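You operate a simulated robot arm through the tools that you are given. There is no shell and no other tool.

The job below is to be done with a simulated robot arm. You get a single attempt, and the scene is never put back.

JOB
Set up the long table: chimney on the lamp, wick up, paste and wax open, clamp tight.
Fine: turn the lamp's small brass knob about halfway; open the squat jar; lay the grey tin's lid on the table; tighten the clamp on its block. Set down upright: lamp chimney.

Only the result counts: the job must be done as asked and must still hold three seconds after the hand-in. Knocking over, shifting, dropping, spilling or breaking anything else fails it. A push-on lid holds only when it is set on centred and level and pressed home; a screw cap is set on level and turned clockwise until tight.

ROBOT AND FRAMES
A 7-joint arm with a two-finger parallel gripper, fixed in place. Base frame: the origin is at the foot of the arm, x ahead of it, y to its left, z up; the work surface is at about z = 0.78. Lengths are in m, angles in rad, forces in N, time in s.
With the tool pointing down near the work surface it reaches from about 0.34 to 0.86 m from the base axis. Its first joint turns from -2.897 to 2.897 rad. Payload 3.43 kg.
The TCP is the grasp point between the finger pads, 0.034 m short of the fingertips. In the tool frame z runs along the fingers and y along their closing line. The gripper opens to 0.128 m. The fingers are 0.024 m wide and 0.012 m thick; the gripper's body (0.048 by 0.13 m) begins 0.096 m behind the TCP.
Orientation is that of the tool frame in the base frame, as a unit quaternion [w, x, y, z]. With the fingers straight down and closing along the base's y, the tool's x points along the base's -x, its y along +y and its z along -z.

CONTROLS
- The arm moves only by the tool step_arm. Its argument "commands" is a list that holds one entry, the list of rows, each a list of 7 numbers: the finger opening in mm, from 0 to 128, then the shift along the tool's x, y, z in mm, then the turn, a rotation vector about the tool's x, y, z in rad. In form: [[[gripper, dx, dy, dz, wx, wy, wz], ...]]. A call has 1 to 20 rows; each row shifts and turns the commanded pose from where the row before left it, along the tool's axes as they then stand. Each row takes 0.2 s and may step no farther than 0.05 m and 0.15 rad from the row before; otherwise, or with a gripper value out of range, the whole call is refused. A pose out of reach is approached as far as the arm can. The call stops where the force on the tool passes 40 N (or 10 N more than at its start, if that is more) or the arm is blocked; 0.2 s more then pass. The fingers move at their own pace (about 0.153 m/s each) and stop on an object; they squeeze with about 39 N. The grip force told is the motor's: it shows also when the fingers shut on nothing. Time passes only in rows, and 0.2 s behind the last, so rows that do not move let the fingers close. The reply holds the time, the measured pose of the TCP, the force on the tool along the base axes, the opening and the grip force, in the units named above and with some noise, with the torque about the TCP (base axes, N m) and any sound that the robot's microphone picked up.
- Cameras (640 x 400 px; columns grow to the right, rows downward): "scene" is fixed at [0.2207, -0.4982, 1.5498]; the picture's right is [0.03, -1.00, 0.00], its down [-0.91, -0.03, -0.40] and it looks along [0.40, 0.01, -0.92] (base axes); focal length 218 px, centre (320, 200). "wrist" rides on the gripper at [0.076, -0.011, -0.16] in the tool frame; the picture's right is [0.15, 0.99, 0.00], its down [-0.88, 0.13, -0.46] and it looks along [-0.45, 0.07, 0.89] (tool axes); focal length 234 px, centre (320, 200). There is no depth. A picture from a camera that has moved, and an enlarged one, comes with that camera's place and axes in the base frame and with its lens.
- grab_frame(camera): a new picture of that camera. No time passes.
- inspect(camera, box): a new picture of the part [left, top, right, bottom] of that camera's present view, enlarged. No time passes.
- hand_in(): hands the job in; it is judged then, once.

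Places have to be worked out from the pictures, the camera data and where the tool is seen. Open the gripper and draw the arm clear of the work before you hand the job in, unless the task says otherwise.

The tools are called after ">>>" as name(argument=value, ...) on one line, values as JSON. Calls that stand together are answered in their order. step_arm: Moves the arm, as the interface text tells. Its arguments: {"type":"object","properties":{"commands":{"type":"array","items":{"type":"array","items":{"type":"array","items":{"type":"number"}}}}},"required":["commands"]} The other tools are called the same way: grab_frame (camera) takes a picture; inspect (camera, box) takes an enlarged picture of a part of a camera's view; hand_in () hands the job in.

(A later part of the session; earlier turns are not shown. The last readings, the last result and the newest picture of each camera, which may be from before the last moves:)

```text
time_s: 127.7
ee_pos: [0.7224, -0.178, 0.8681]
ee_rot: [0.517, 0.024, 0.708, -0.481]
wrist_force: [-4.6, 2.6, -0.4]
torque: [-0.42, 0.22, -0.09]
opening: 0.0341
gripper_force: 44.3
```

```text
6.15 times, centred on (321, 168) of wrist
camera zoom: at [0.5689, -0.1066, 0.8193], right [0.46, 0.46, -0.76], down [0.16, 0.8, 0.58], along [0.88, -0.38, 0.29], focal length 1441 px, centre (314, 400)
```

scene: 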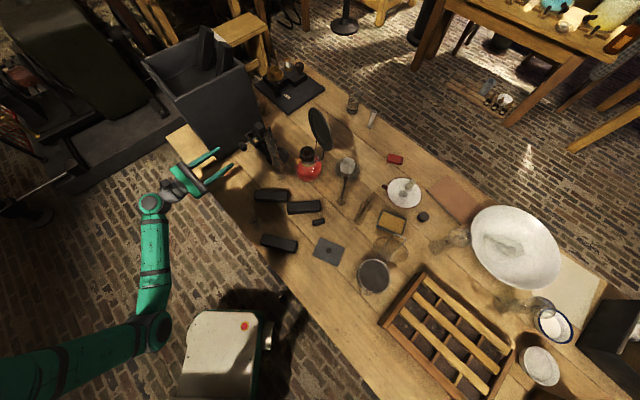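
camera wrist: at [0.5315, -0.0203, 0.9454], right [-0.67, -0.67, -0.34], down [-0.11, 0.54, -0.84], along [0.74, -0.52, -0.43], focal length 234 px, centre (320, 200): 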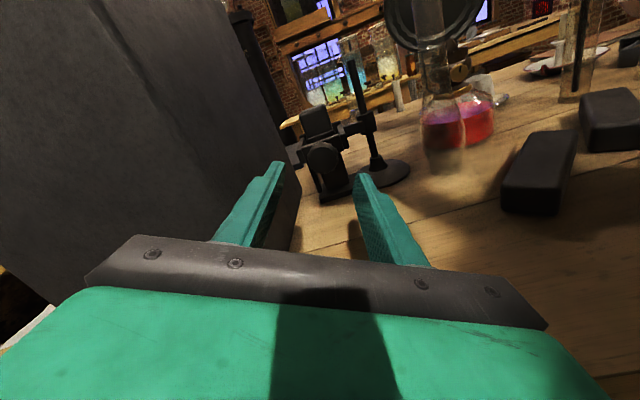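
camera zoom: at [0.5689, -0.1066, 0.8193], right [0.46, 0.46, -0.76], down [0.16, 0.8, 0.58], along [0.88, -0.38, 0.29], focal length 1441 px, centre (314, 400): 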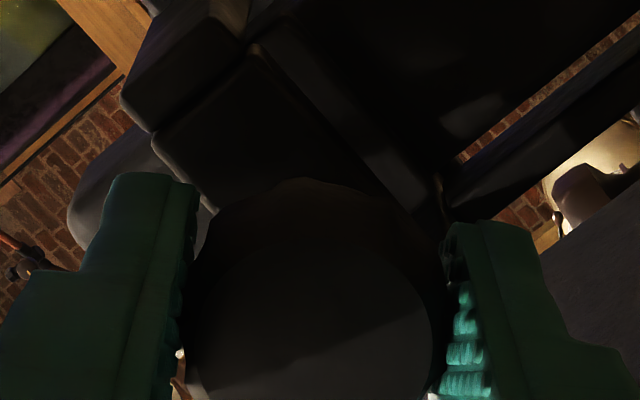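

The torque peaked and the pads slipped over a facet, so it is about tight. I do one more re-grip (backing off first) to confirm.

>>> step_arm(commands=[[[40, 0, 0, 0, 0, 0, 0], [60, 0, 0, 0, 0, 0, 0], [60, 0, 0, 0, 0, 0, 0], [60, 0, 0, -28, 0, 0, 0], [60, 0, 0, -28, 0, 0, 0], [60, 0, 0, 0, 0, 0, -0.15], [60, 0, 0, 0, 0, 0, -0.15], [60, 0, 0, 0, 0, 0, -0.15], [60, 0, 0, 0, 0, 0, -0.15], [60, 0, 0, 0, 0, 0, -0.15], [60, 0, 0, 0, 0, 0, -0.15], [60, 0, 0, 0, 0, 0, -0.15], [60, 0, 0, 0, 0, 0, -0.15], [60, 0, 0, 0, 0, 0, -0.15], [60, 0, 0, 0, 0, 0, -0.15], [60, 0, 0, 0, 0, 0, -0.15], [60, 0, 0, 0, 0, 0, -0.15], [60, 0, 0, 0, 0, 0, -0.12]]])

>>> inspect(camera="scene", box=[250, 126, 274, 146])

>>> step_arm(commands=[[[60, 0, 0, 28, 0, 0, 0], [60, 0, 0, 28, 0, 0, 0], [40, 0, 0, 0, 0, 0, 0], [20, 0, 0, 0, 0, 0, 0], [20, 0, 0, 0, 0, 0, 0], [20, 0, 0, 0, 0, 0, 0], [20, 0, 0, 0, 0, 0, 0.15], [20, 0, 0, 0, 0, 0, 0.15], [20, 0, 0, 0, 0, 0, 0]]])

>>> inspect(camera="wrist", box=[296, 135, 346, 200])

```text
time_s: 131.5
ee_pos: [0.6839, -0.1398, 0.869]
ee_rot: [0.098, 0.567, -0.424, 0.7]
wrist_force: [-0.1, -1.1, 0.5]
torque: [-0.04, 0.01, 0.0]
opening: 0.0599
gripper_force: 0.0
```

```text
16.00 times, centred on (262, 136) of scene
camera zoom: at [0.2207, -0.4982, 1.5498], right [0.03, -1.0, 0.0], down [-0.91, -0.03, -0.4], along [0.4, 0.01, -0.92], focal length 3481 px, centre (1248, 1224)
```

zoom: 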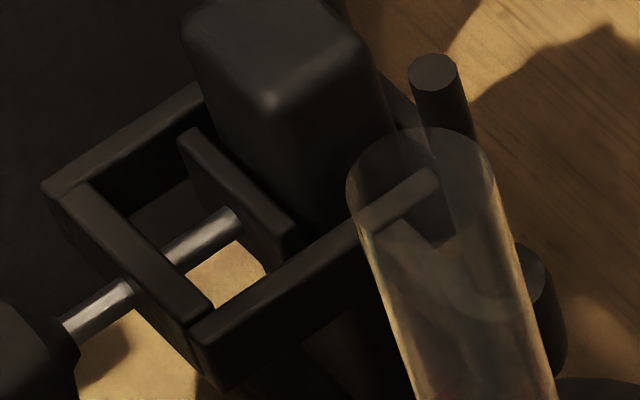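

```text
time_s: 133.5
ee_pos: [0.7233, -0.1801, 0.8682]
ee_rot: [-0.007, 0.494, -0.506, 0.707]
wrist_force: [30.7, -12.5, 0.9]
torque: [0.19, 0.16, 0.5]
opening: 0.0348
gripper_force: 44.7
```

```text
6.15 times, centred on (321, 168) of wrist
camera zoom: at [0.5781, -0.0997, 0.9299], right [-0.56, -0.56, -0.61], down [0.06, 0.71, -0.7], along [0.83, -0.43, -0.36], focal length 1441 px, centre (314, 400)
```

zoom: 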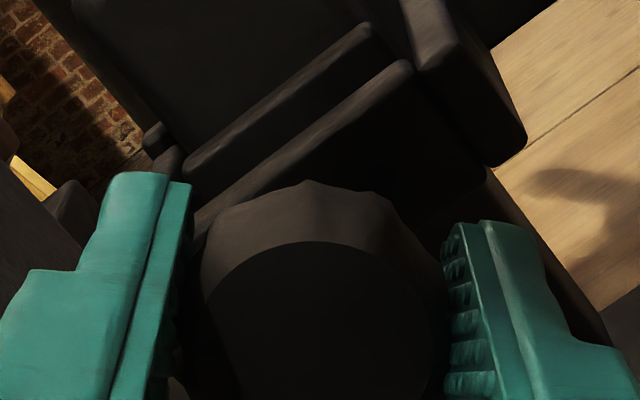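

The jaw seemed to have moved back after that release, and now pulls the hand forward as I turn. I check the jaw position again.

>>> inspect(camera="scene", box=[250, 126, 274, 146])

```text
16.00 times, centred on (262, 136) of scene
camera zoom: at [0.2207, -0.4982, 1.5498], right [0.03, -1.0, 0.0], down [-0.91, -0.03, -0.4], along [0.4, 0.01, -0.92], focal length 3481 px, centre (1248, 1224)
```

zoom: 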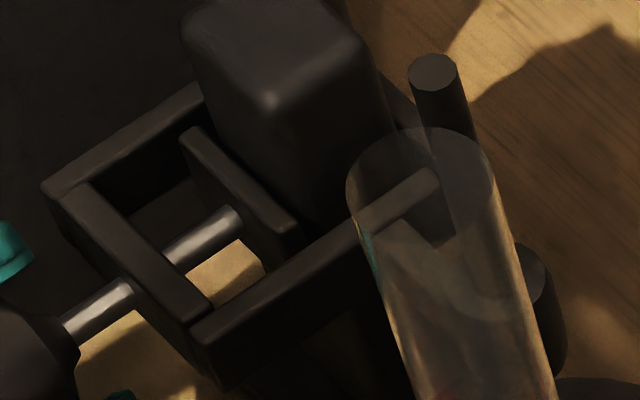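

The screw advances ~2 mm per rad and then winds up elastically against the block; my last abrupt release at high torque let it spring back. This time I'll tighten to contact, ease the torque off, and release gently.

>>> step_arm(commands=[[[20, 0, 0, 1.2, 0, 0, 0.1], [20, 0, 0, 0.3, 0, 0, 0.15], [20, 0, 0, 0.3, 0, 0, 0.15], [20, 0, 0, 0.3, 0, 0, 0.15], [20, 0, 0, 0, 0, 0, 0]]])

>>> inspect(camera="scene", box=[250, 126, 274, 146])

```text
time_s: 134.7
ee_pos: [0.7228, -0.1796, 0.869]
ee_rot: [-0.2, 0.339, -0.621, 0.678]
wrist_force: [-21.6, 9.7, 4.5]
torque: [-0.06, -0.06, 0.11]
opening: 0.0344
gripper_force: 45.0
```

```text
16.00 times, centred on (262, 136) of scene
camera zoom: at [0.2207, -0.4982, 1.5498], right [0.03, -1.0, 0.0], down [-0.91, -0.03, -0.4], along [0.4, 0.01, -0.92], focal length 3481 px, centre (1248, 1224)
```

zoom: 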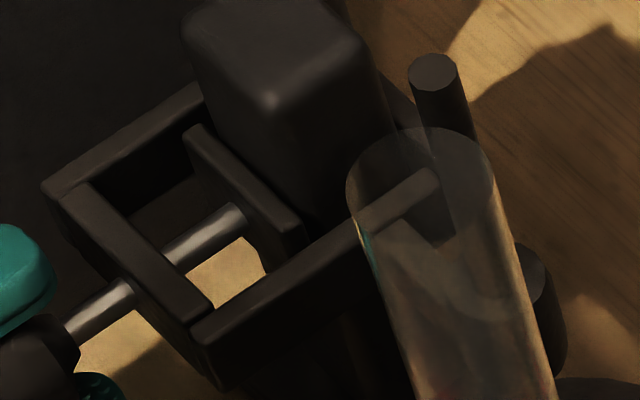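

Advancing. I ease the axial push and turn another 0.6 rad.

>>> step_arm(commands=[[[20, 0, 0, -0.8, 0, 0, 0.15], [20, 0, 0, 0.3, 0, 0, 0.15], [20, 0, 0, 0.3, 0, 0, 0.15], [20, 0, 0, 0.3, 0, 0, 0.15], [20, 0, 0, 0, 0, 0, 0]]])

>>> inspect(camera="scene", box=[250, 126, 274, 146])

```text
time_s: 135.9
ee_pos: [0.722, -0.179, 0.8677]
ee_rot: [0.39, -0.141, 0.694, -0.589]
wrist_force: [-19.1, 11.2, -4.6]
torque: [-0.34, -0.34, 0.71]
opening: 0.0346
gripper_force: 44.9
```

```text
16.00 times, centred on (262, 136) of scene
camera zoom: at [0.2207, -0.4982, 1.5498], right [0.03, -1.0, 0.0], down [-0.91, -0.03, -0.4], along [0.4, 0.01, -0.92], focal length 3481 px, centre (1248, 1224)
```

zoom: 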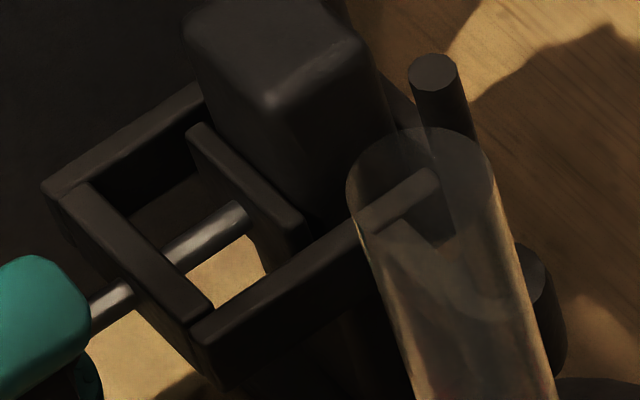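

Nearly at contact, torque still ~0. I turn 0.3 rad more.

>>> step_arm(commands=[[[20, 0, 0, -0.8, 0, 0, 0.1], [20, 0, 0, 0, 0, 0, 0.1], [20, 0, 0, 0, 0, 0, 0.1], [20, 0, 0, 0, 0, 0, 0]]])

>>> inspect(camera="scene", box=[250, 126, 274, 146])

```text
time_s: 136.9
ee_pos: [0.7232, -0.1792, 0.868]
ee_rot: [0.473, -0.036, 0.707, -0.525]
wrist_force: [-5.4, 9.0, -10.3]
torque: [-0.25, -0.08, 0.3]
opening: 0.0347
gripper_force: 45.0
```

```text
16.00 times, centred on (262, 136) of scene
camera zoom: at [0.2207, -0.4982, 1.5498], right [0.03, -1.0, 0.0], down [-0.91, -0.03, -0.4], along [0.4, 0.01, -0.92], focal length 3481 px, centre (1248, 1224)
```

zoom: 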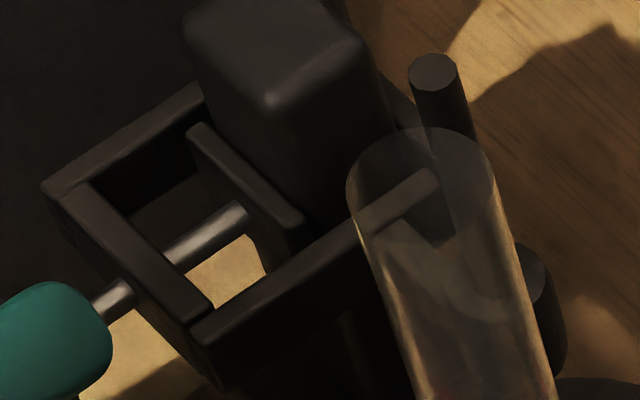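

Contact reached with slight torque. I test whether the resistance is elastic or frictional: a bit further in, then slightly back.

>>> step_arm(commands=[[[20, 0, 0, 0, 0, 0, 0.1], [20, 0, 0, 0, 0, 0, 0.05], [20, 0, 0, 0, 0, 0, 0], [20, 0, 0, 0, 0, 0, 0]]])

>>> step_arm(commands=[[[20, 0, 0, 0, 0, 0, -0.06], [20, 0, 0, 0, 0, 0, 0], [20, 0, 0, 0, 0, 0, 0]]])

>>> step_arm(commands=[[[20, 0, 0, 0, 0, 0, -0.06], [20, 0, 0, 0, 0, 0, 0], [20, 0, 0, 0, 0, 0, 0]]])

```text
time_s: 137.9
ee_pos: [0.7236, -0.179, 0.868]
ee_rot: [0.513, 0.018, 0.707, -0.486]
wrist_force: [-9.6, 13.1, -10.6]
torque: [-0.3, -0.06, 0.11]
opening: 0.0348
gripper_force: 44.7
```

```text
time_s: 138.7
ee_pos: [0.7237, -0.1788, 0.869]
ee_rot: [0.497, -0.004, 0.708, -0.502]
wrist_force: [-15.1, 11.6, -7.7]
torque: [0.29, 0.51, -1.07]
opening: 0.0346
gripper_force: 45.8
```

```text
time_s: 139.5
ee_pos: [0.7237, -0.1795, 0.8686]
ee_rot: [0.482, -0.026, 0.707, -0.516]
wrist_force: [0.3, 16.6, -7.3]
torque: [0.24, 0.41, -1.13]
opening: 0.0347
gripper_force: 45.0
```

The resistance is elastic, so I release gently from this low torque, as it held before.

>>> step_arm(commands=[[[34, 0, 0, 0, 0, 0, 0], [36, 0, 0, 0, 0, 0, 0], [38, 0, 0, 0, 0, 0, 0], [44, 0, 0, 0, 0, 0, 0], [60, 0, 0, 0, 0, 0, 0], [60, 0, 0, 0, 0, 0, 0]]])

>>> inspect(camera="scene", box=[250, 126, 274, 146])

>>> inspect(camera="wrist", box=[240, 90, 400, 220])

```text
time_s: 140.9
ee_pos: [0.7241, -0.1801, 0.8681]
ee_rot: [0.481, -0.025, 0.708, -0.517]
wrist_force: [0.3, 0.0, -0.6]
torque: [0.03, 0.01, -0.02]
opening: 0.06
gripper_force: 0.1
```

```text
16.00 times, centred on (262, 136) of scene
camera zoom: at [0.2207, -0.4982, 1.5498], right [0.03, -1.0, 0.0], down [-0.91, -0.03, -0.4], along [0.4, 0.01, -0.92], focal length 3481 px, centre (1248, 1224)
```

zoom: 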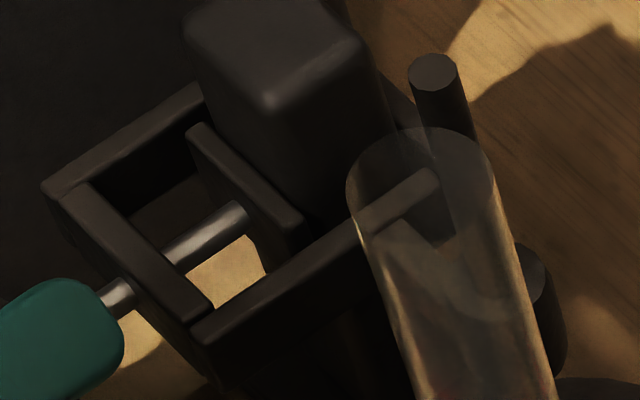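

```text
3.08 times, centred on (320, 155) of wrist
camera zoom: at [0.5656, -0.1122, 0.8278], right [0.38, 0.38, -0.84], down [0.21, 0.85, 0.48], along [0.9, -0.36, 0.24], focal length 720 px, centre (320, 338)
```

zoom: 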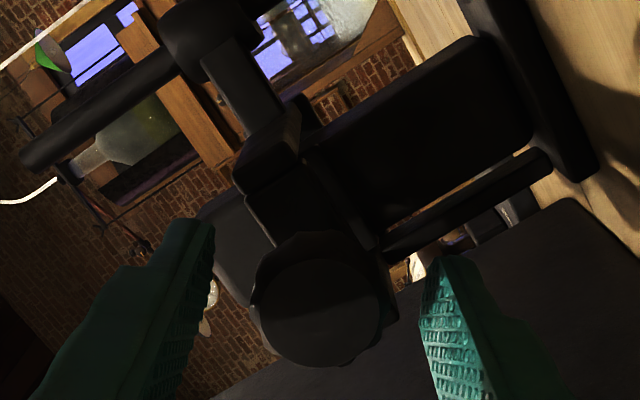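

The jaw holds against the block. I back off the clamp and roll the hand camera-up again to deal with the lamp knob (about (0.660,-0.402,0.889)).

>>> step_arm(commands=[[[60, 0, 0, -30, 0, 0, 0], [60, 0, 0, -45, 0, 0, 0], [60, 0, 0, -45, 0, 0, 0], [60, 0, 0, 0, 0, 0, -0.15], [60, 0, 0, 0, 0, 0, -0.15], [60, 0, 0, 0, 0, 0, -0.15], [60, 0, 0, 0, 0, 0, -0.15], [60, 0, 0, 0, 0, 0, -0.15], [60, 0, 0, 0, 0, 0, -0.15], [60, 0, 0, 0, 0, 0, -0.15], [60, 0, 0, 0, 0, 0, -0.15], [60, 0, 0, 0, 0, 0, -0.15], [60, 0, 0, 0, 0, 0, -0.15], [60, 0, 0, 0, 0, 0, -0.15], [60, 0, 0, 0, 0, 0, -0.15], [60, 0, 0, 0, 0, 0, 0]]])

>>> grab_frame(camera="wrist")

>>> grab_frame(camera="scene")

```text
time_s: 144.3
ee_pos: [0.6378, -0.0934, 0.8686]
ee_rot: [0.105, 0.57, -0.419, 0.699]
wrist_force: [-0.8, 0.1, -0.1]
torque: [0.02, 0.05, 0.02]
opening: 0.0598
gripper_force: 0.0
```

```text
taken
camera wrist: at [0.5079, 0.0003, 0.9414], right [-0.67, -0.67, -0.33], down [-0.12, 0.53, -0.84], along [0.74, -0.52, -0.43], focal length 234 px, centre (320, 200)
```

wrist: 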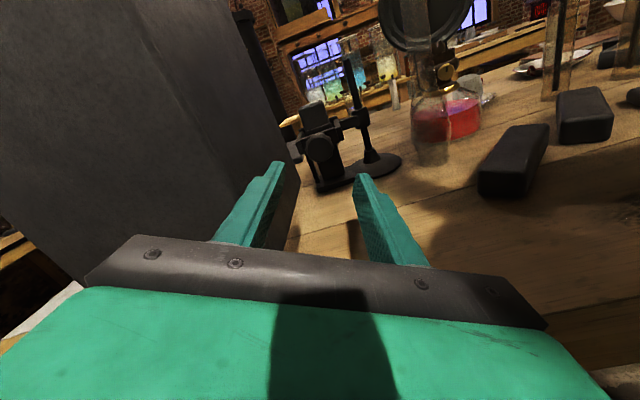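

```text
taken
```

scene: 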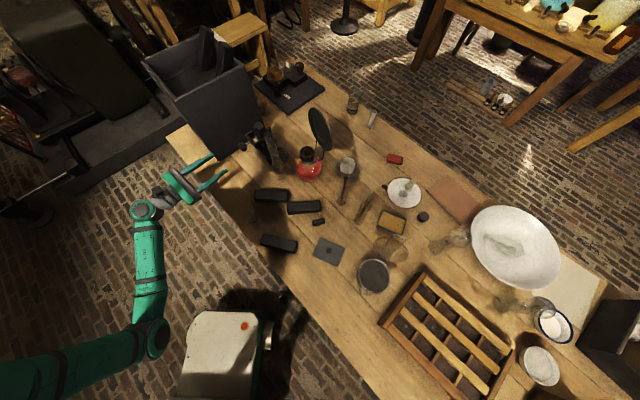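

I move the hand to a stand-off about 20 cm out from the lamp knob and yaw to face it.

>>> step_arm(commands=[[[60, 31.7, 32.6, 8.9, 0, 0, 0], [60, 31.7, 32.6, 8.9, 0, 0, 0], [60, 31.7, 32.6, 8.9, 0, 0, 0], [60, 31.7, 32.6, 8.9, 0, 0, 0], [60, 0, 0, 0, -0.1257, 0.0662, 0], [40, 0, 0, 0, 0, 0, 0]]])

>>> grab_frame(camera="wrist")

>>> inspect(camera="wrist", box=[270, 60, 400, 190])

>>> inspect(camera="scene", box=[250, 126, 274, 146])

```text
time_s: 145.7
ee_pos: [0.5397, -0.2441, 0.9204]
ee_rot: [0.155, 0.539, -0.459, 0.689]
wrist_force: [0.3, -0.2, -0.2]
torque: [-0.03, 0.01, -0.02]
opening: 0.0399
gripper_force: 0.0
```

```text
taken
camera wrist: at [0.4249, -0.1319, 0.9938], right [-0.76, -0.57, -0.33], down [-0.04, 0.54, -0.84], along [0.65, -0.62, -0.43], focal length 234 px, centre (320, 200)
```

wrist: 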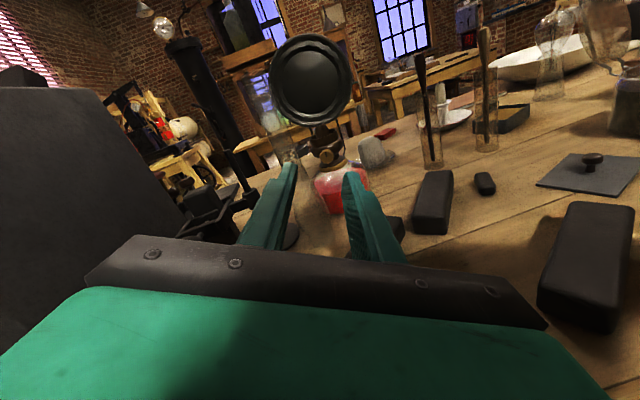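

```text
3.08 times, centred on (335, 125) of wrist
camera zoom: at [0.4249, -0.1319, 0.9938], right [-0.76, -0.57, -0.33], down [-0.04, 0.54, -0.84], along [0.65, -0.62, -0.43], focal length 720 px, centre (274, 431)
```

zoom: 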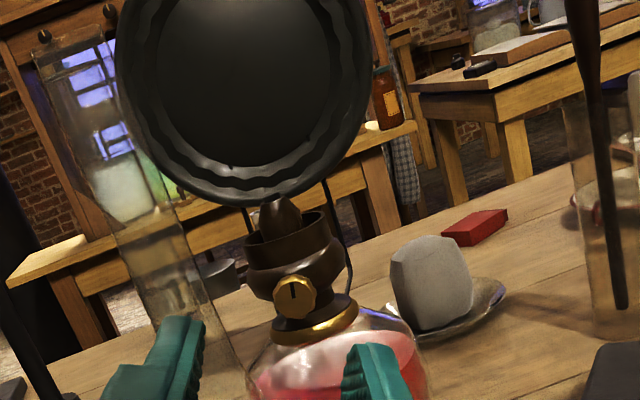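

```text
16.00 times, centred on (262, 136) of scene
camera zoom: at [0.2207, -0.4982, 1.5498], right [0.03, -1.0, 0.0], down [-0.91, -0.03, -0.4], along [0.4, 0.01, -0.92], focal length 3481 px, centre (1248, 1224)
```

zoom: 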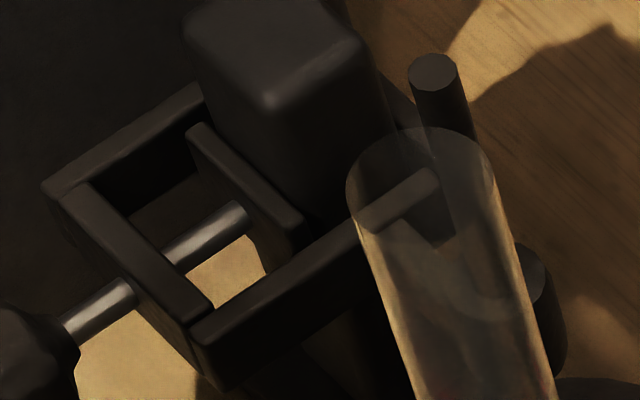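

The clamp jaw stays put. The lamp's octagonal brass knob is at (0.657,-0.402,0.892), its axis along (-0.57,0.82), mark pointing up. I move in to 6 cm from it with a 34 mm opening.

>>> step_arm(commands=[[[34, -8.6, 3.8, 37.6, 0, 0, 0], [34, -8.6, 3.8, 37.6, 0, 0, 0], [34, -8.6, 3.8, 37.6, -0.0319, 0.0168, 0], [34, 0, 0, 0, 0, 0, 0]]])

>>> grab_frame(camera="wrist")

>>> inspect(camera="wrist", box=[240, 80, 400, 210])

>>> inspect(camera="scene", box=[240, 110, 350, 190])

```text
time_s: 146.7
ee_pos: [0.6097, -0.3296, 0.8892]
ee_rot: [0.168, 0.53, -0.469, 0.686]
wrist_force: [0.6, -0.1, -0.1]
torque: [-0.02, 0.02, -0.02]
opening: 0.0341
gripper_force: 0.0
```

```text
taken
camera wrist: at [0.4988, -0.214, 0.9635], right [-0.77, -0.54, -0.33], down [-0.02, 0.54, -0.84], along [0.63, -0.64, -0.43], focal length 234 px, centre (320, 200)
```

wrist: 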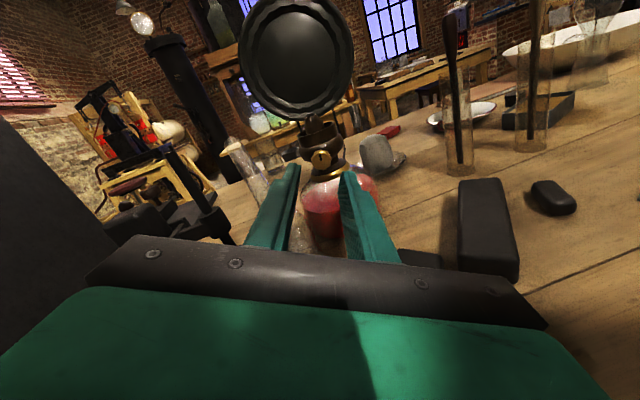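

```text
3.08 times, centred on (320, 145) of wrist
camera zoom: at [0.4988, -0.214, 0.9635], right [-0.77, -0.54, -0.33], down [-0.02, 0.54, -0.84], along [0.63, -0.64, -0.43], focal length 720 px, centre (320, 369)
```

zoom: 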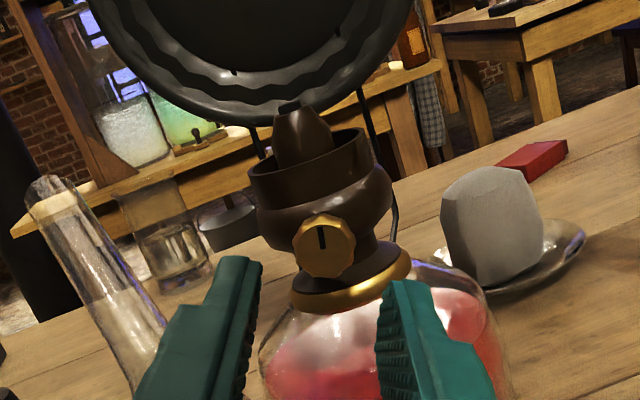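

```text
5.00 times, centred on (295, 150) of scene
camera zoom: at [0.2207, -0.4982, 1.5498], right [0.03, -1.0, 0.0], down [-0.91, -0.03, -0.4], along [0.4, 0.01, -0.92], focal length 1088 px, centre (445, 450)
```

zoom: 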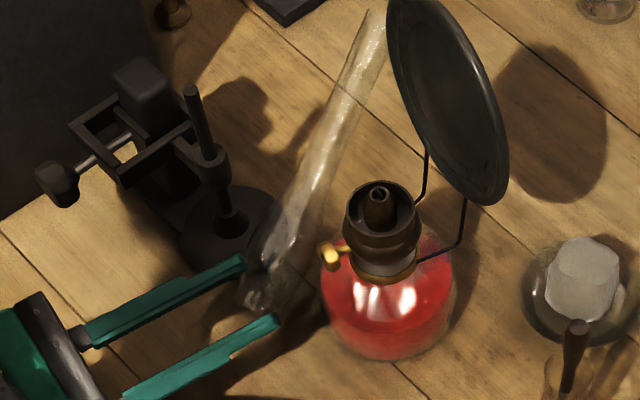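

The chimney has been tipped — my hand's left side must have touched it. I look closely before any further motion.

>>> inspect(camera="scene", box=[270, 105, 334, 175])

>>> inspect(camera="wrist", box=[200, 120, 320, 240])

```text
5.71 times, centred on (302, 140) of scene
camera zoom: at [0.2207, -0.4982, 1.5498], right [0.03, -1.0, 0.0], down [-0.91, -0.03, -0.4], along [0.4, 0.01, -0.92], focal length 1243 px, centre (423, 543)
```

zoom: 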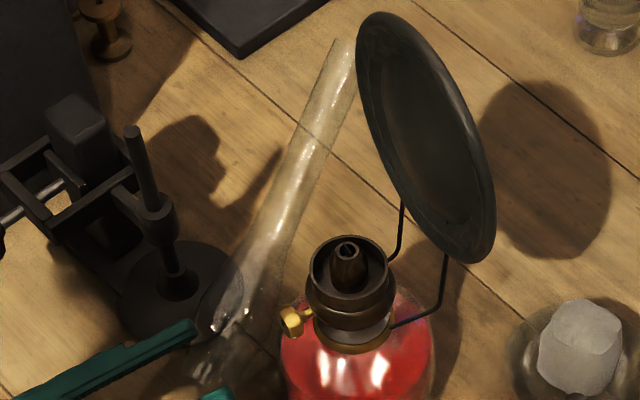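

```text
3.33 times, centred on (260, 180) of wrist
camera zoom: at [0.4988, -0.214, 0.9635], right [-0.77, -0.54, -0.33], down [-0.02, 0.54, -0.84], along [0.63, -0.64, -0.43], focal length 781 px, centre (520, 267)
```

zoom: 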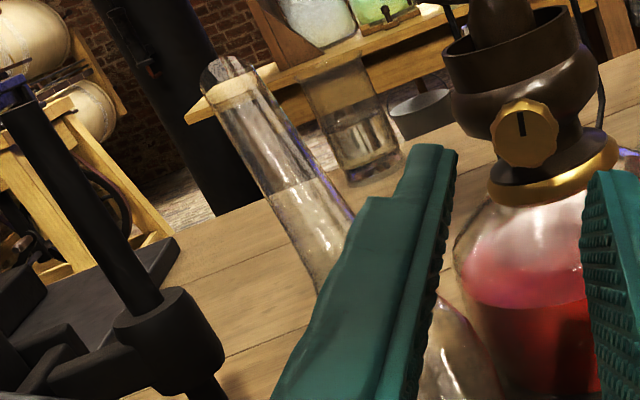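

The chimney's top end is at about z 0.93, tilted ~50°: it is falling or leaning. I let 0.2 s pass without moving and look again.

>>> step_arm(commands=[[[34, 0, 0, 0, 0, 0, 0]]])

>>> inspect(camera="scene", box=[270, 95, 350, 175])

>>> inspect(camera="wrist", box=[200, 120, 320, 240])

```text
time_s: 147.1
ee_pos: [0.6108, -0.33, 0.8906]
ee_rot: [0.167, 0.53, -0.469, 0.686]
wrist_force: [0.2, 0.2, -0.4]
torque: [0.02, 0.01, 0.0]
opening: 0.0339
gripper_force: 0.0
```

```text
5.00 times, centred on (310, 135) of scene
camera zoom: at [0.2207, -0.4982, 1.5498], right [0.03, -1.0, 0.0], down [-0.91, -0.03, -0.4], along [0.4, 0.01, -0.92], focal length 1088 px, centre (370, 525)
```

zoom: 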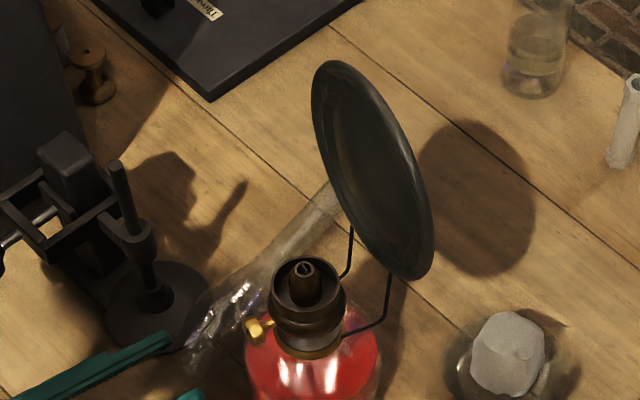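

```text
3.33 times, centred on (260, 180) of wrist
camera zoom: at [0.4987, -0.2138, 0.9636], right [-0.77, -0.54, -0.33], down [-0.02, 0.54, -0.84], along [0.63, -0.64, -0.43], focal length 781 px, centre (520, 267)
```

zoom: 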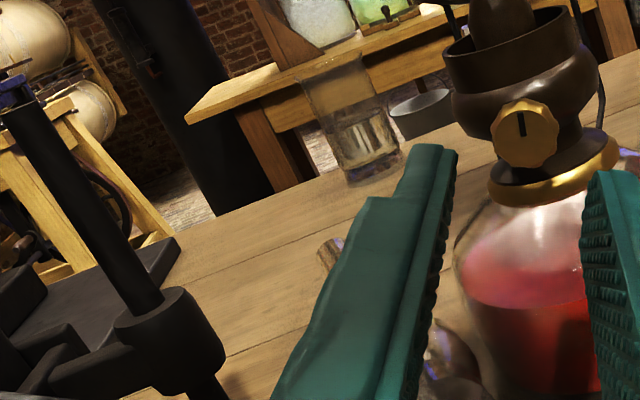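

The chimney fell and lies on the table beside the lamp; no breaking sound. I wait to see it settle.

>>> step_arm(commands=[[[34, 0, 0, 0, 0, 0, 0], [34, 0, 0, 0, 0, 0, 0], [34, 0, 0, 0, 0, 0, 0], [34, 0, 0, 0, 0, 0, 0], [34, 0, 0, 0, 0, 0, 0]]])

>>> inspect(camera="scene", box=[270, 95, 350, 175])

>>> grab_frame(camera="scene")

```text
time_s: 148.3
ee_pos: [0.6101, -0.3305, 0.8909]
ee_rot: [0.166, 0.531, -0.468, 0.686]
wrist_force: [-0.4, -0.1, 0.8]
torque: [0.02, 0.02, -0.01]
opening: 0.0341
gripper_force: 0.1
```

```text
5.00 times, centred on (310, 135) of scene
camera zoom: at [0.2207, -0.4982, 1.5498], right [0.03, -1.0, 0.0], down [-0.91, -0.03, -0.4], along [0.4, 0.01, -0.92], focal length 1088 px, centre (370, 525)
```

zoom: 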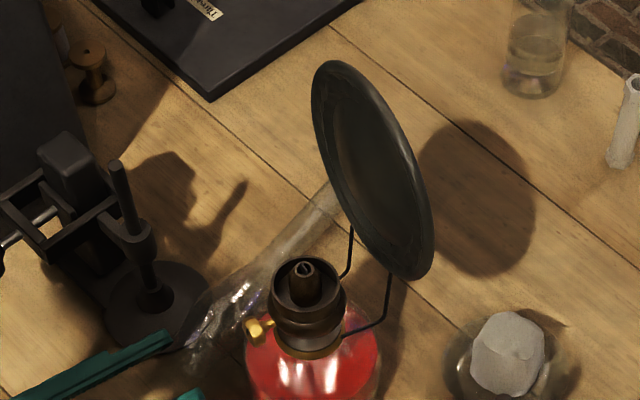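

```text
taken
```

scene: 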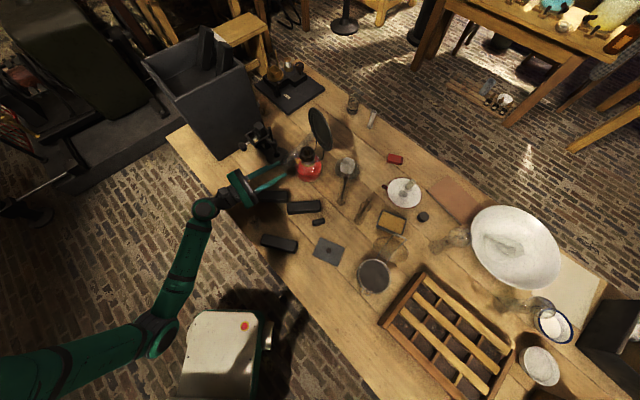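

It has settled. The brass knob is on the hand's axis, so I advance 60 mm to put the tips around it.

>>> step_arm(commands=[[[34, 0, 0.3, 30, 0, 0, 0], [34, 0, 0, 20, 0, 0, 0], [34, 0, 0, 8, 0, 0, 0], [34, 0, 0, 0, 0, 0, 0]]])

>>> inspect(camera="wrist", box=[260, 110, 380, 210])

>>> inspect(camera="scene", box=[280, 130, 340, 180])

```text
time_s: 149.3
ee_pos: [0.6426, -0.3778, 0.889]
ee_rot: [0.167, 0.53, -0.469, 0.686]
wrist_force: [0.4, -0.1, -0.3]
torque: [0.01, 0.0, -0.01]
opening: 0.034
gripper_force: 0.0
```

```text
4.00 times, centred on (320, 160) of wrist
camera zoom: at [0.5319, -0.2624, 0.9635], right [-0.77, -0.54, -0.33], down [-0.02, 0.54, -0.84], along [0.63, -0.64, -0.43], focal length 937 px, centre (320, 360)
```

zoom: 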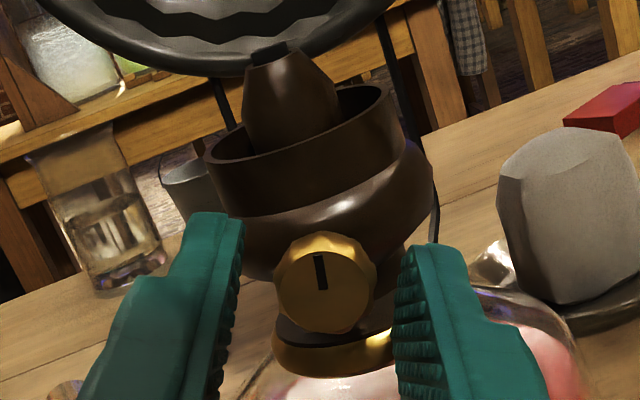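

```text
8.00 times, centred on (310, 155) of scene
camera zoom: at [0.2207, -0.4982, 1.5498], right [0.03, -1.0, 0.0], down [-0.91, -0.03, -0.4], along [0.4, 0.01, -0.92], focal length 1740 px, centre (400, 560)
```

zoom: 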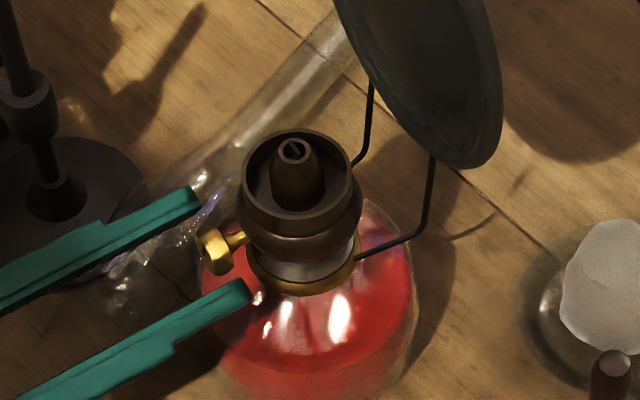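

The pads flank the knob. I advance 3 mm more and close on it.

>>> step_arm(commands=[[[34, 0, 0, 3, 0, 0, 0], [10, 0, 0, 0, 0, 0, 0], [10, 0, 0, 0, 0, 0, 0], [10, 0, 0, 0, 0, 0, 0]]])

>>> inspect(camera="wrist", box=[260, 110, 380, 210])

```text
time_s: 150.3
ee_pos: [0.6429, -0.3825, 0.8903]
ee_rot: [0.168, 0.53, -0.47, 0.686]
wrist_force: [-5.1, 1.2, -0.4]
torque: [0.12, 0.09, -0.22]
opening: 0.0208
gripper_force: 38.9
```

```text
4.00 times, centred on (320, 160) of wrist
camera zoom: at [0.5327, -0.2654, 0.9637], right [-0.78, -0.54, -0.33], down [-0.02, 0.54, -0.84], along [0.63, -0.64, -0.43], focal length 937 px, centre (320, 360)
```

zoom: 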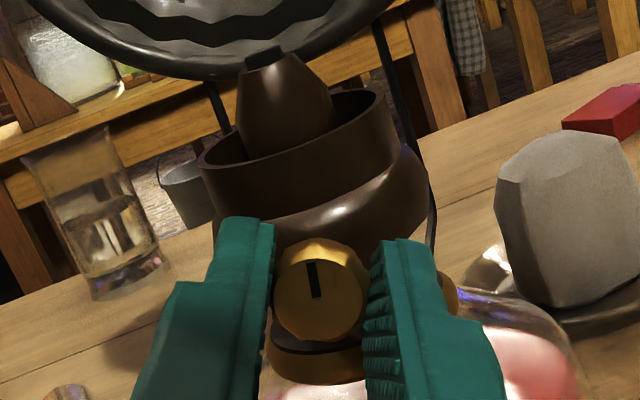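

Gripped (20.8 mm). I turn it clockwise 0.3 rad and read the torque.

>>> step_arm(commands=[[[10, 0, 0, 0, 0, 0, 0.15], [10, 0, 0, 0, 0, 0, 0.15], [10, 0, 0, 0, 0, 0, 0]]])

>>> inspect(camera="wrist", box=[260, 110, 380, 210])

>>> inspect(camera="scene", box=[290, 140, 330, 172])

```text
time_s: 151.1
ee_pos: [0.6453, -0.3827, 0.8907]
ee_rot: [0.062, 0.454, -0.543, 0.704]
wrist_force: [-4.5, -0.5, 0.9]
torque: [-0.14, -0.07, -0.35]
opening: 0.0206
gripper_force: 38.6
```

```text
4.00 times, centred on (320, 160) of wrist
camera zoom: at [0.5163, -0.2777, 0.9531], right [-0.66, -0.46, -0.6], down [0.17, 0.68, -0.71], along [0.73, -0.57, -0.37], focal length 937 px, centre (320, 360)
```

zoom: 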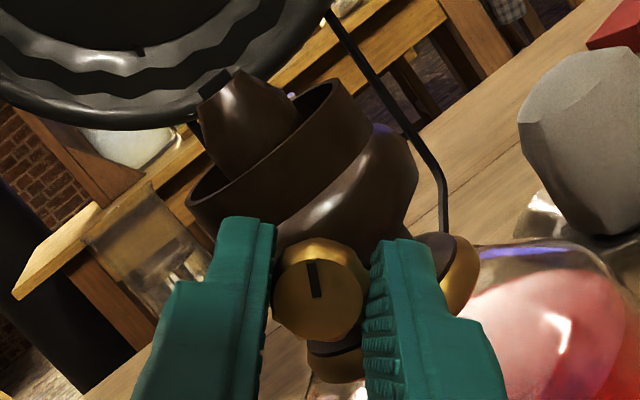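

```text
12.50 times, centred on (310, 156) of scene
camera zoom: at [0.2207, -0.4982, 1.5498], right [0.03, -1.0, 0.0], down [-0.91, -0.03, -0.4], along [0.4, 0.01, -0.92], focal length 2720 px, centre (445, 750)
```

zoom: 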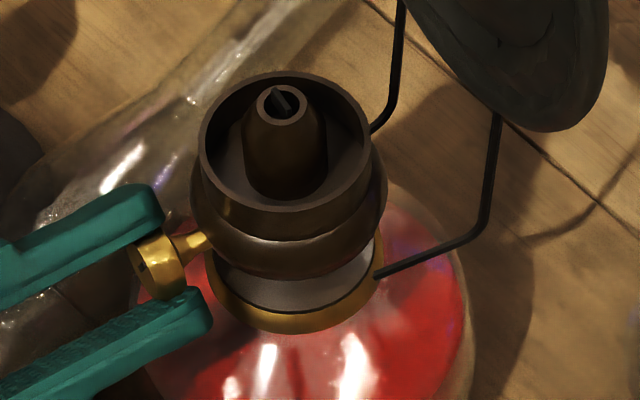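

The knob turns easily with the hand and the wick begins to show. I turn a further 0.6 rad clockwise.

>>> step_arm(commands=[[[10, 0, 0, 0, 0, 0, 0.15], [10, 0, 0, 0, 0, 0, 0.15], [10, 0, 0, 0, 0, 0, 0.15], [10, 0, 0, 0, 0, 0, 0.15], [10, 0, 0, 0, 0, 0, 0]]])

>>> inspect(camera="wrist", box=[260, 90, 380, 210])

>>> inspect(camera="scene", box=[290, 140, 330, 172])

```text
time_s: 152.3
ee_pos: [0.6453, -0.3817, 0.8895]
ee_rot: [-0.148, 0.273, -0.653, 0.69]
wrist_force: [-0.2, -2.0, 0.0]
torque: [0.21, 0.16, -0.24]
opening: 0.0206
gripper_force: 39.3
```

```text
3.33 times, centred on (320, 150) of wrist
camera zoom: at [0.4945, -0.2927, 0.9161], right [-0.27, -0.18, -0.95], down [0.43, 0.86, -0.29], along [0.86, -0.48, -0.15], focal length 781 px, centre (320, 367)
```

zoom: 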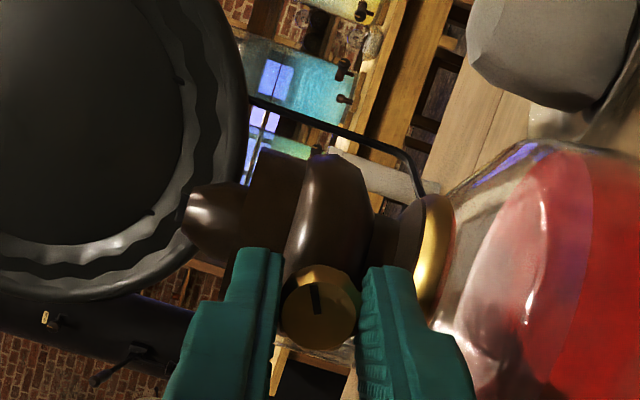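

```text
12.50 times, centred on (310, 156) of scene
camera zoom: at [0.2207, -0.4982, 1.5498], right [0.03, -1.0, 0.0], down [-0.91, -0.03, -0.4], along [0.4, 0.01, -0.92], focal length 2720 px, centre (445, 750)
```

zoom: 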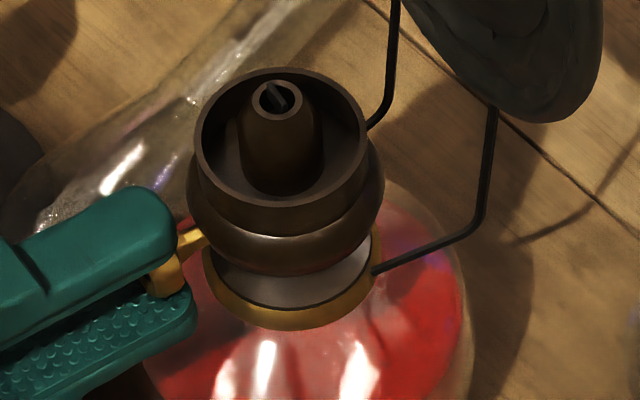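

The wick went down into its tube with clockwise turning, so raising is counter-clockwise. I turn back 1.05 rad and compare.

>>> step_arm(commands=[[[10, 0, 0, 0, 0, 0, -0.15], [10, 0, 0, 0, 0, 0, -0.15], [10, 0, 0, 0, 0, 0, -0.15], [10, 0, 0, 0, 0, 0, -0.15], [10, 0, 0, 0, 0, 0, -0.15], [10, 0, 0, 0, 0, 0, -0.15], [10, 0, 0, 0, 0, 0, -0.15], [10, 0, 0, 0, 0, 0, 0]]])

>>> inspect(camera="wrist", box=[260, 110, 380, 210])

>>> inspect(camera="scene", box=[290, 140, 330, 172])

```text
time_s: 154.1
ee_pos: [0.6442, -0.3829, 0.8906]
ee_rot: [0.219, 0.564, -0.428, 0.671]
wrist_force: [0.1, -0.7, -0.1]
torque: [0.75, 0.51, 0.01]
opening: 0.0207
gripper_force: 39.2
```

```text
4.00 times, centred on (320, 160) of wrist
camera zoom: at [0.5428, -0.26, 0.9671], right [-0.81, -0.56, -0.19], down [-0.13, 0.47, -0.87], along [0.58, -0.68, -0.45], focal length 937 px, centre (320, 360)
```

zoom: 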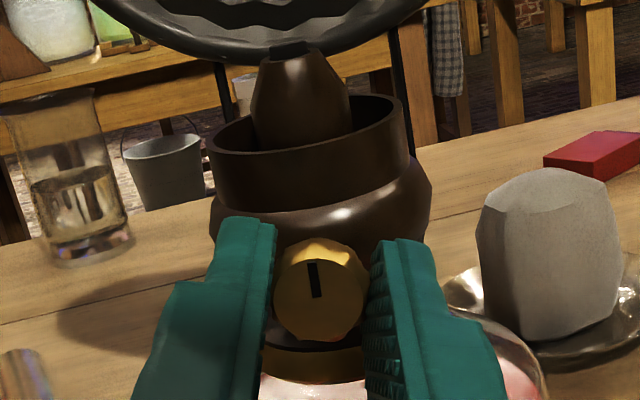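

```text
12.50 times, centred on (310, 156) of scene
camera zoom: at [0.2207, -0.4982, 1.5498], right [0.03, -1.0, 0.0], down [-0.91, -0.03, -0.4], along [0.4, 0.01, -0.92], focal length 2720 px, centre (445, 750)
```

zoom: 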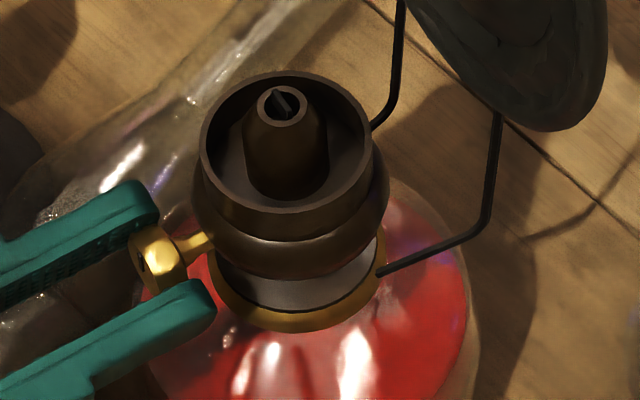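

I zoom further on the wick tube to read its height.

>>> inspect(camera="scene", box=[302, 142, 318, 154])

>>> inspect(camera="wrist", box=[295, 105, 335, 140])

```text
16.00 times, centred on (310, 148) of scene
camera zoom: at [0.2207, -0.4982, 1.5498], right [0.03, -1.0, 0.0], down [-0.91, -0.03, -0.4], along [0.4, 0.01, -0.92], focal length 3481 px, centre (480, 1032)
```

zoom: 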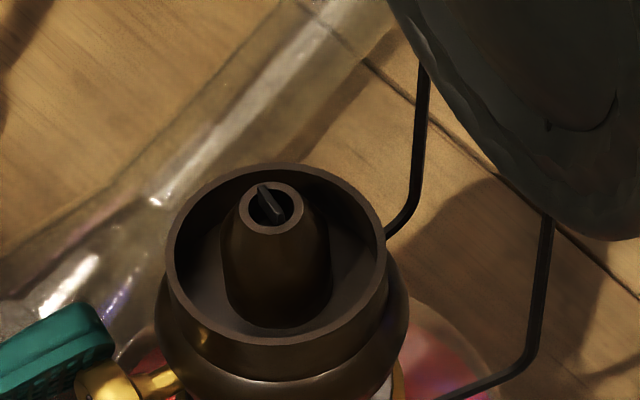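

```text
11.43 times, centred on (315, 122) of wrist
camera zoom: at [0.5428, -0.26, 0.9671], right [-0.81, -0.56, -0.19], down [-0.13, 0.47, -0.87], along [0.58, -0.68, -0.45], focal length 2676 px, centre (377, 1086)
```

zoom: 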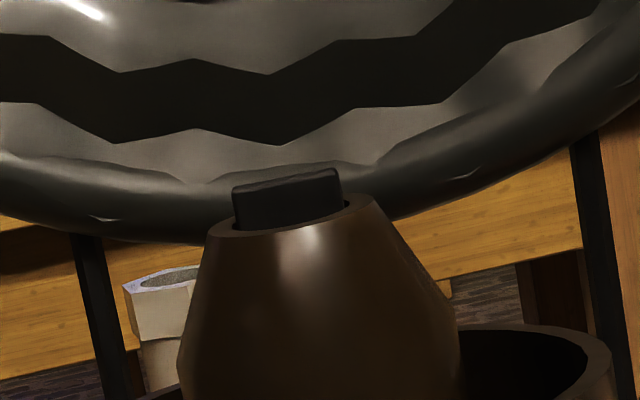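

The wick strip protrudes ~4-5 mm here. I turn clockwise 0.6 rad again and compare at the same zoom to be sure of direction.

>>> step_arm(commands=[[[10, 0, 0, 0, 0, 0, 0.15], [10, 0, 0, 0, 0, 0, 0.15], [10, 0, 0, 0, 0, 0, 0.15], [10, 0, 0, 0, 0, 0, 0.15], [10, 0, 0, 0, 0, 0, 0]]])

>>> inspect(camera="scene", box=[302, 142, 318, 154])

>>> inspect(camera="wrist", box=[265, 110, 335, 170])

```text
time_s: 155.3
ee_pos: [0.645, -0.3815, 0.8904]
ee_rot: [0.009, 0.413, -0.575, 0.706]
wrist_force: [-0.1, 0.4, 0.5]
torque: [0.77, 0.55, -0.02]
opening: 0.0207
gripper_force: 38.8
```

```text
16.00 times, centred on (310, 148) of scene
camera zoom: at [0.2207, -0.4982, 1.5498], right [0.03, -1.0, 0.0], down [-0.91, -0.03, -0.4], along [0.4, 0.01, -0.92], focal length 3481 px, centre (480, 1032)
```

zoom: 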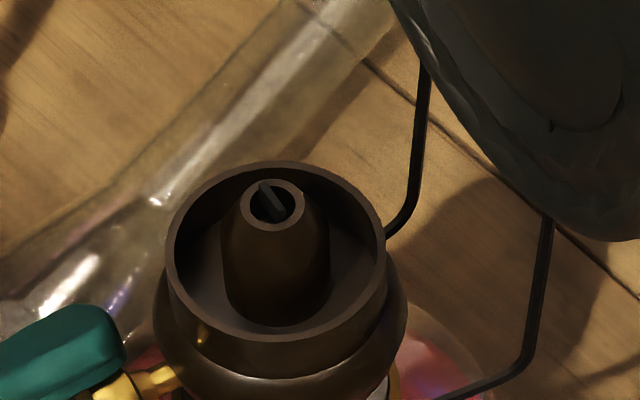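

```text
6.67 times, centred on (300, 140) of wrist
camera zoom: at [0.5095, -0.2829, 0.9458], right [-0.58, -0.4, -0.71], down [0.26, 0.74, -0.63], along [0.77, -0.55, -0.32], focal length 1561 px, centre (453, 600)
```

zoom: 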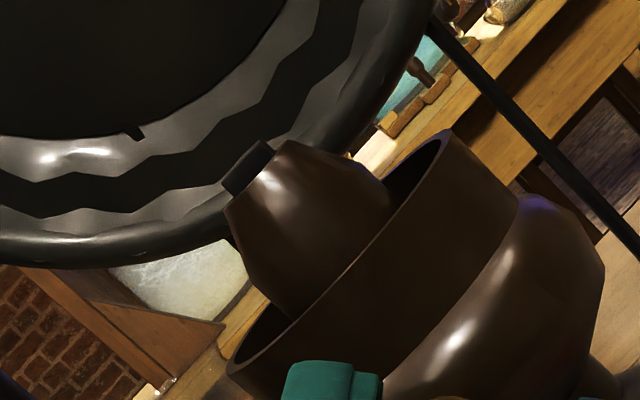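

Clockwise lowers the wick slightly, so counter-clockwise is "up". I release, back off, rotate the open hand clockwise for winding room, and re-approach.

>>> step_arm(commands=[[[24, 0, 0, 0, 0, 0, 0], [34, 0, 0, 0, 0, 0, 0], [34, 0, 0, -32, 0, 0, 0], [34, 0, 0, 0, 0, 0, 0.143], [34, 0, 0, 0, 0, 0, 0.143], [34, 0, 0, 0, 0, 0, 0.143], [34, 0, 0, 0, 0, 0, 0.143], [34, 0, 0, 0, 0, 0, 0.143], [34, 0, 0, 0, 0, 0, 0.143], [34, 0, 0, 0, 0, 0, 0.143], [34, 0, 0, 0, 0, 0, 0]]])

>>> inspect(camera="wrist", box=[250, 90, 390, 210])

>>> inspect(camera="scene", box=[270, 125, 334, 175])

```text
time_s: 157.7
ee_pos: [0.6258, -0.3562, 0.8913]
ee_rot: [0.331, -0.085, 0.703, -0.624]
wrist_force: [0.5, 0.2, 0.3]
torque: [0.01, 0.0, -0.01]
opening: 0.0341
gripper_force: 0.1
```

```text
3.33 times, centred on (320, 150) of wrist
camera zoom: at [0.4743, -0.2682, 0.8754], right [0.18, 0.13, -0.98], down [0.45, 0.87, 0.19], along [0.87, -0.48, 0.1], focal length 781 px, centre (320, 367)
```

zoom: 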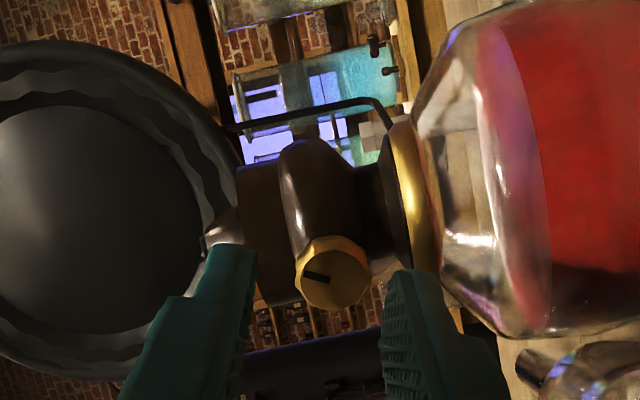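

```text
8.00 times, centred on (302, 150) of scene
camera zoom: at [0.2207, -0.4982, 1.5498], right [0.03, -1.0, 0.0], down [-0.91, -0.03, -0.4], along [0.4, 0.01, -0.92], focal length 1740 px, centre (464, 600)
```

zoom: 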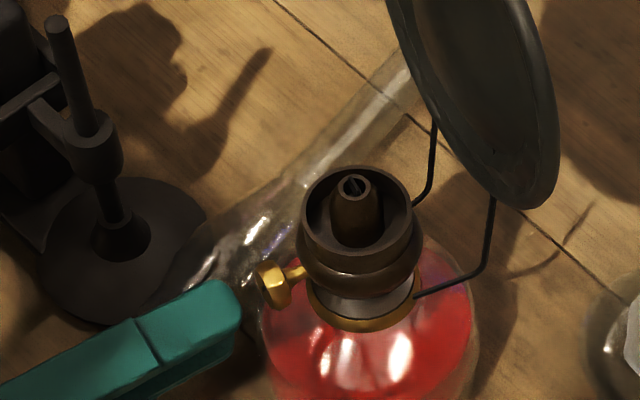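

The knob is ~3-4 mm off axis; I correct, advance 32 mm, grip, and turn counter-clockwise 0.6 rad.

>>> step_arm(commands=[[[34, -3, 3, 0, 0, 0, 0], [34, 0, 0, 20, 0, 0, 0], [34, 0, 0, 11, 0, 0, 0], [10, 0, 0, 0, 0, 0, 0], [10, 0, 0, 0, 0, 0, 0], [10, 0, 0, 0, 0, 0, 0], [10, 0, 0, 0, 0, 0, -0.15], [10, 0, 0, 0, 0, 0, -0.15], [10, 0, 0, 0, 0, 0, -0.15], [10, 0, 0, 0, 0, 0, -0.15], [10, 0, 0, 0, 0, 0, 0]]])

>>> inspect(camera="wrist", box=[250, 90, 390, 210])

>>> inspect(camera="scene", box=[302, 142, 318, 154])

```text
time_s: 160.1
ee_pos: [0.6475, -0.38, 0.8881]
ee_rot: [-0.13, 0.29, -0.646, 0.694]
wrist_force: [2.6, 2.0, 0.0]
torque: [0.54, 0.13, 0.24]
opening: 0.0207
gripper_force: 39.1
```

```text
3.33 times, centred on (320, 150) of wrist
camera zoom: at [0.4986, -0.289, 0.9182], right [-0.31, -0.21, -0.93], down [0.42, 0.85, -0.33], along [0.85, -0.49, -0.17], focal length 781 px, centre (320, 367)
```

zoom: 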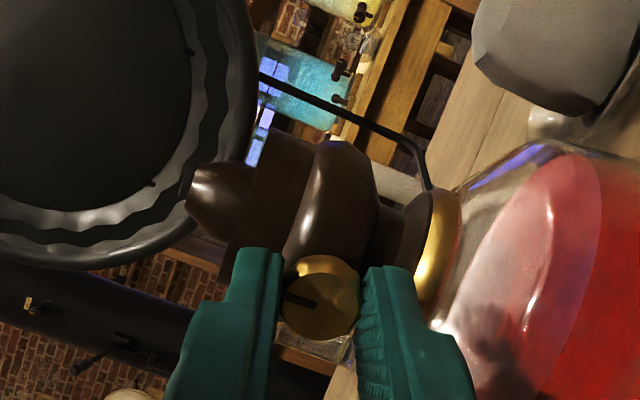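

```text
16.00 times, centred on (310, 148) of scene
camera zoom: at [0.2207, -0.4982, 1.5498], right [0.03, -1.0, 0.0], down [-0.91, -0.03, -0.4], along [0.4, 0.01, -0.92], focal length 3481 px, centre (480, 1032)
```

zoom: 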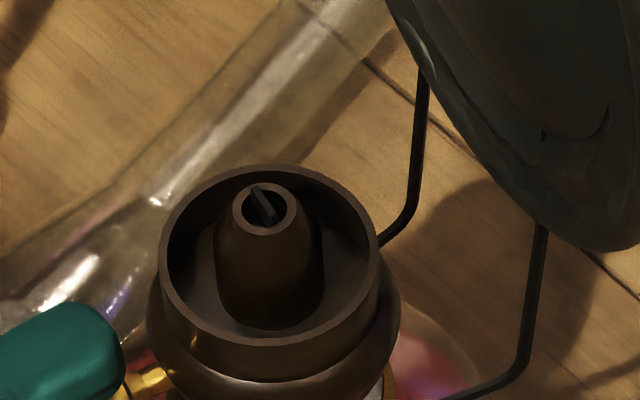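

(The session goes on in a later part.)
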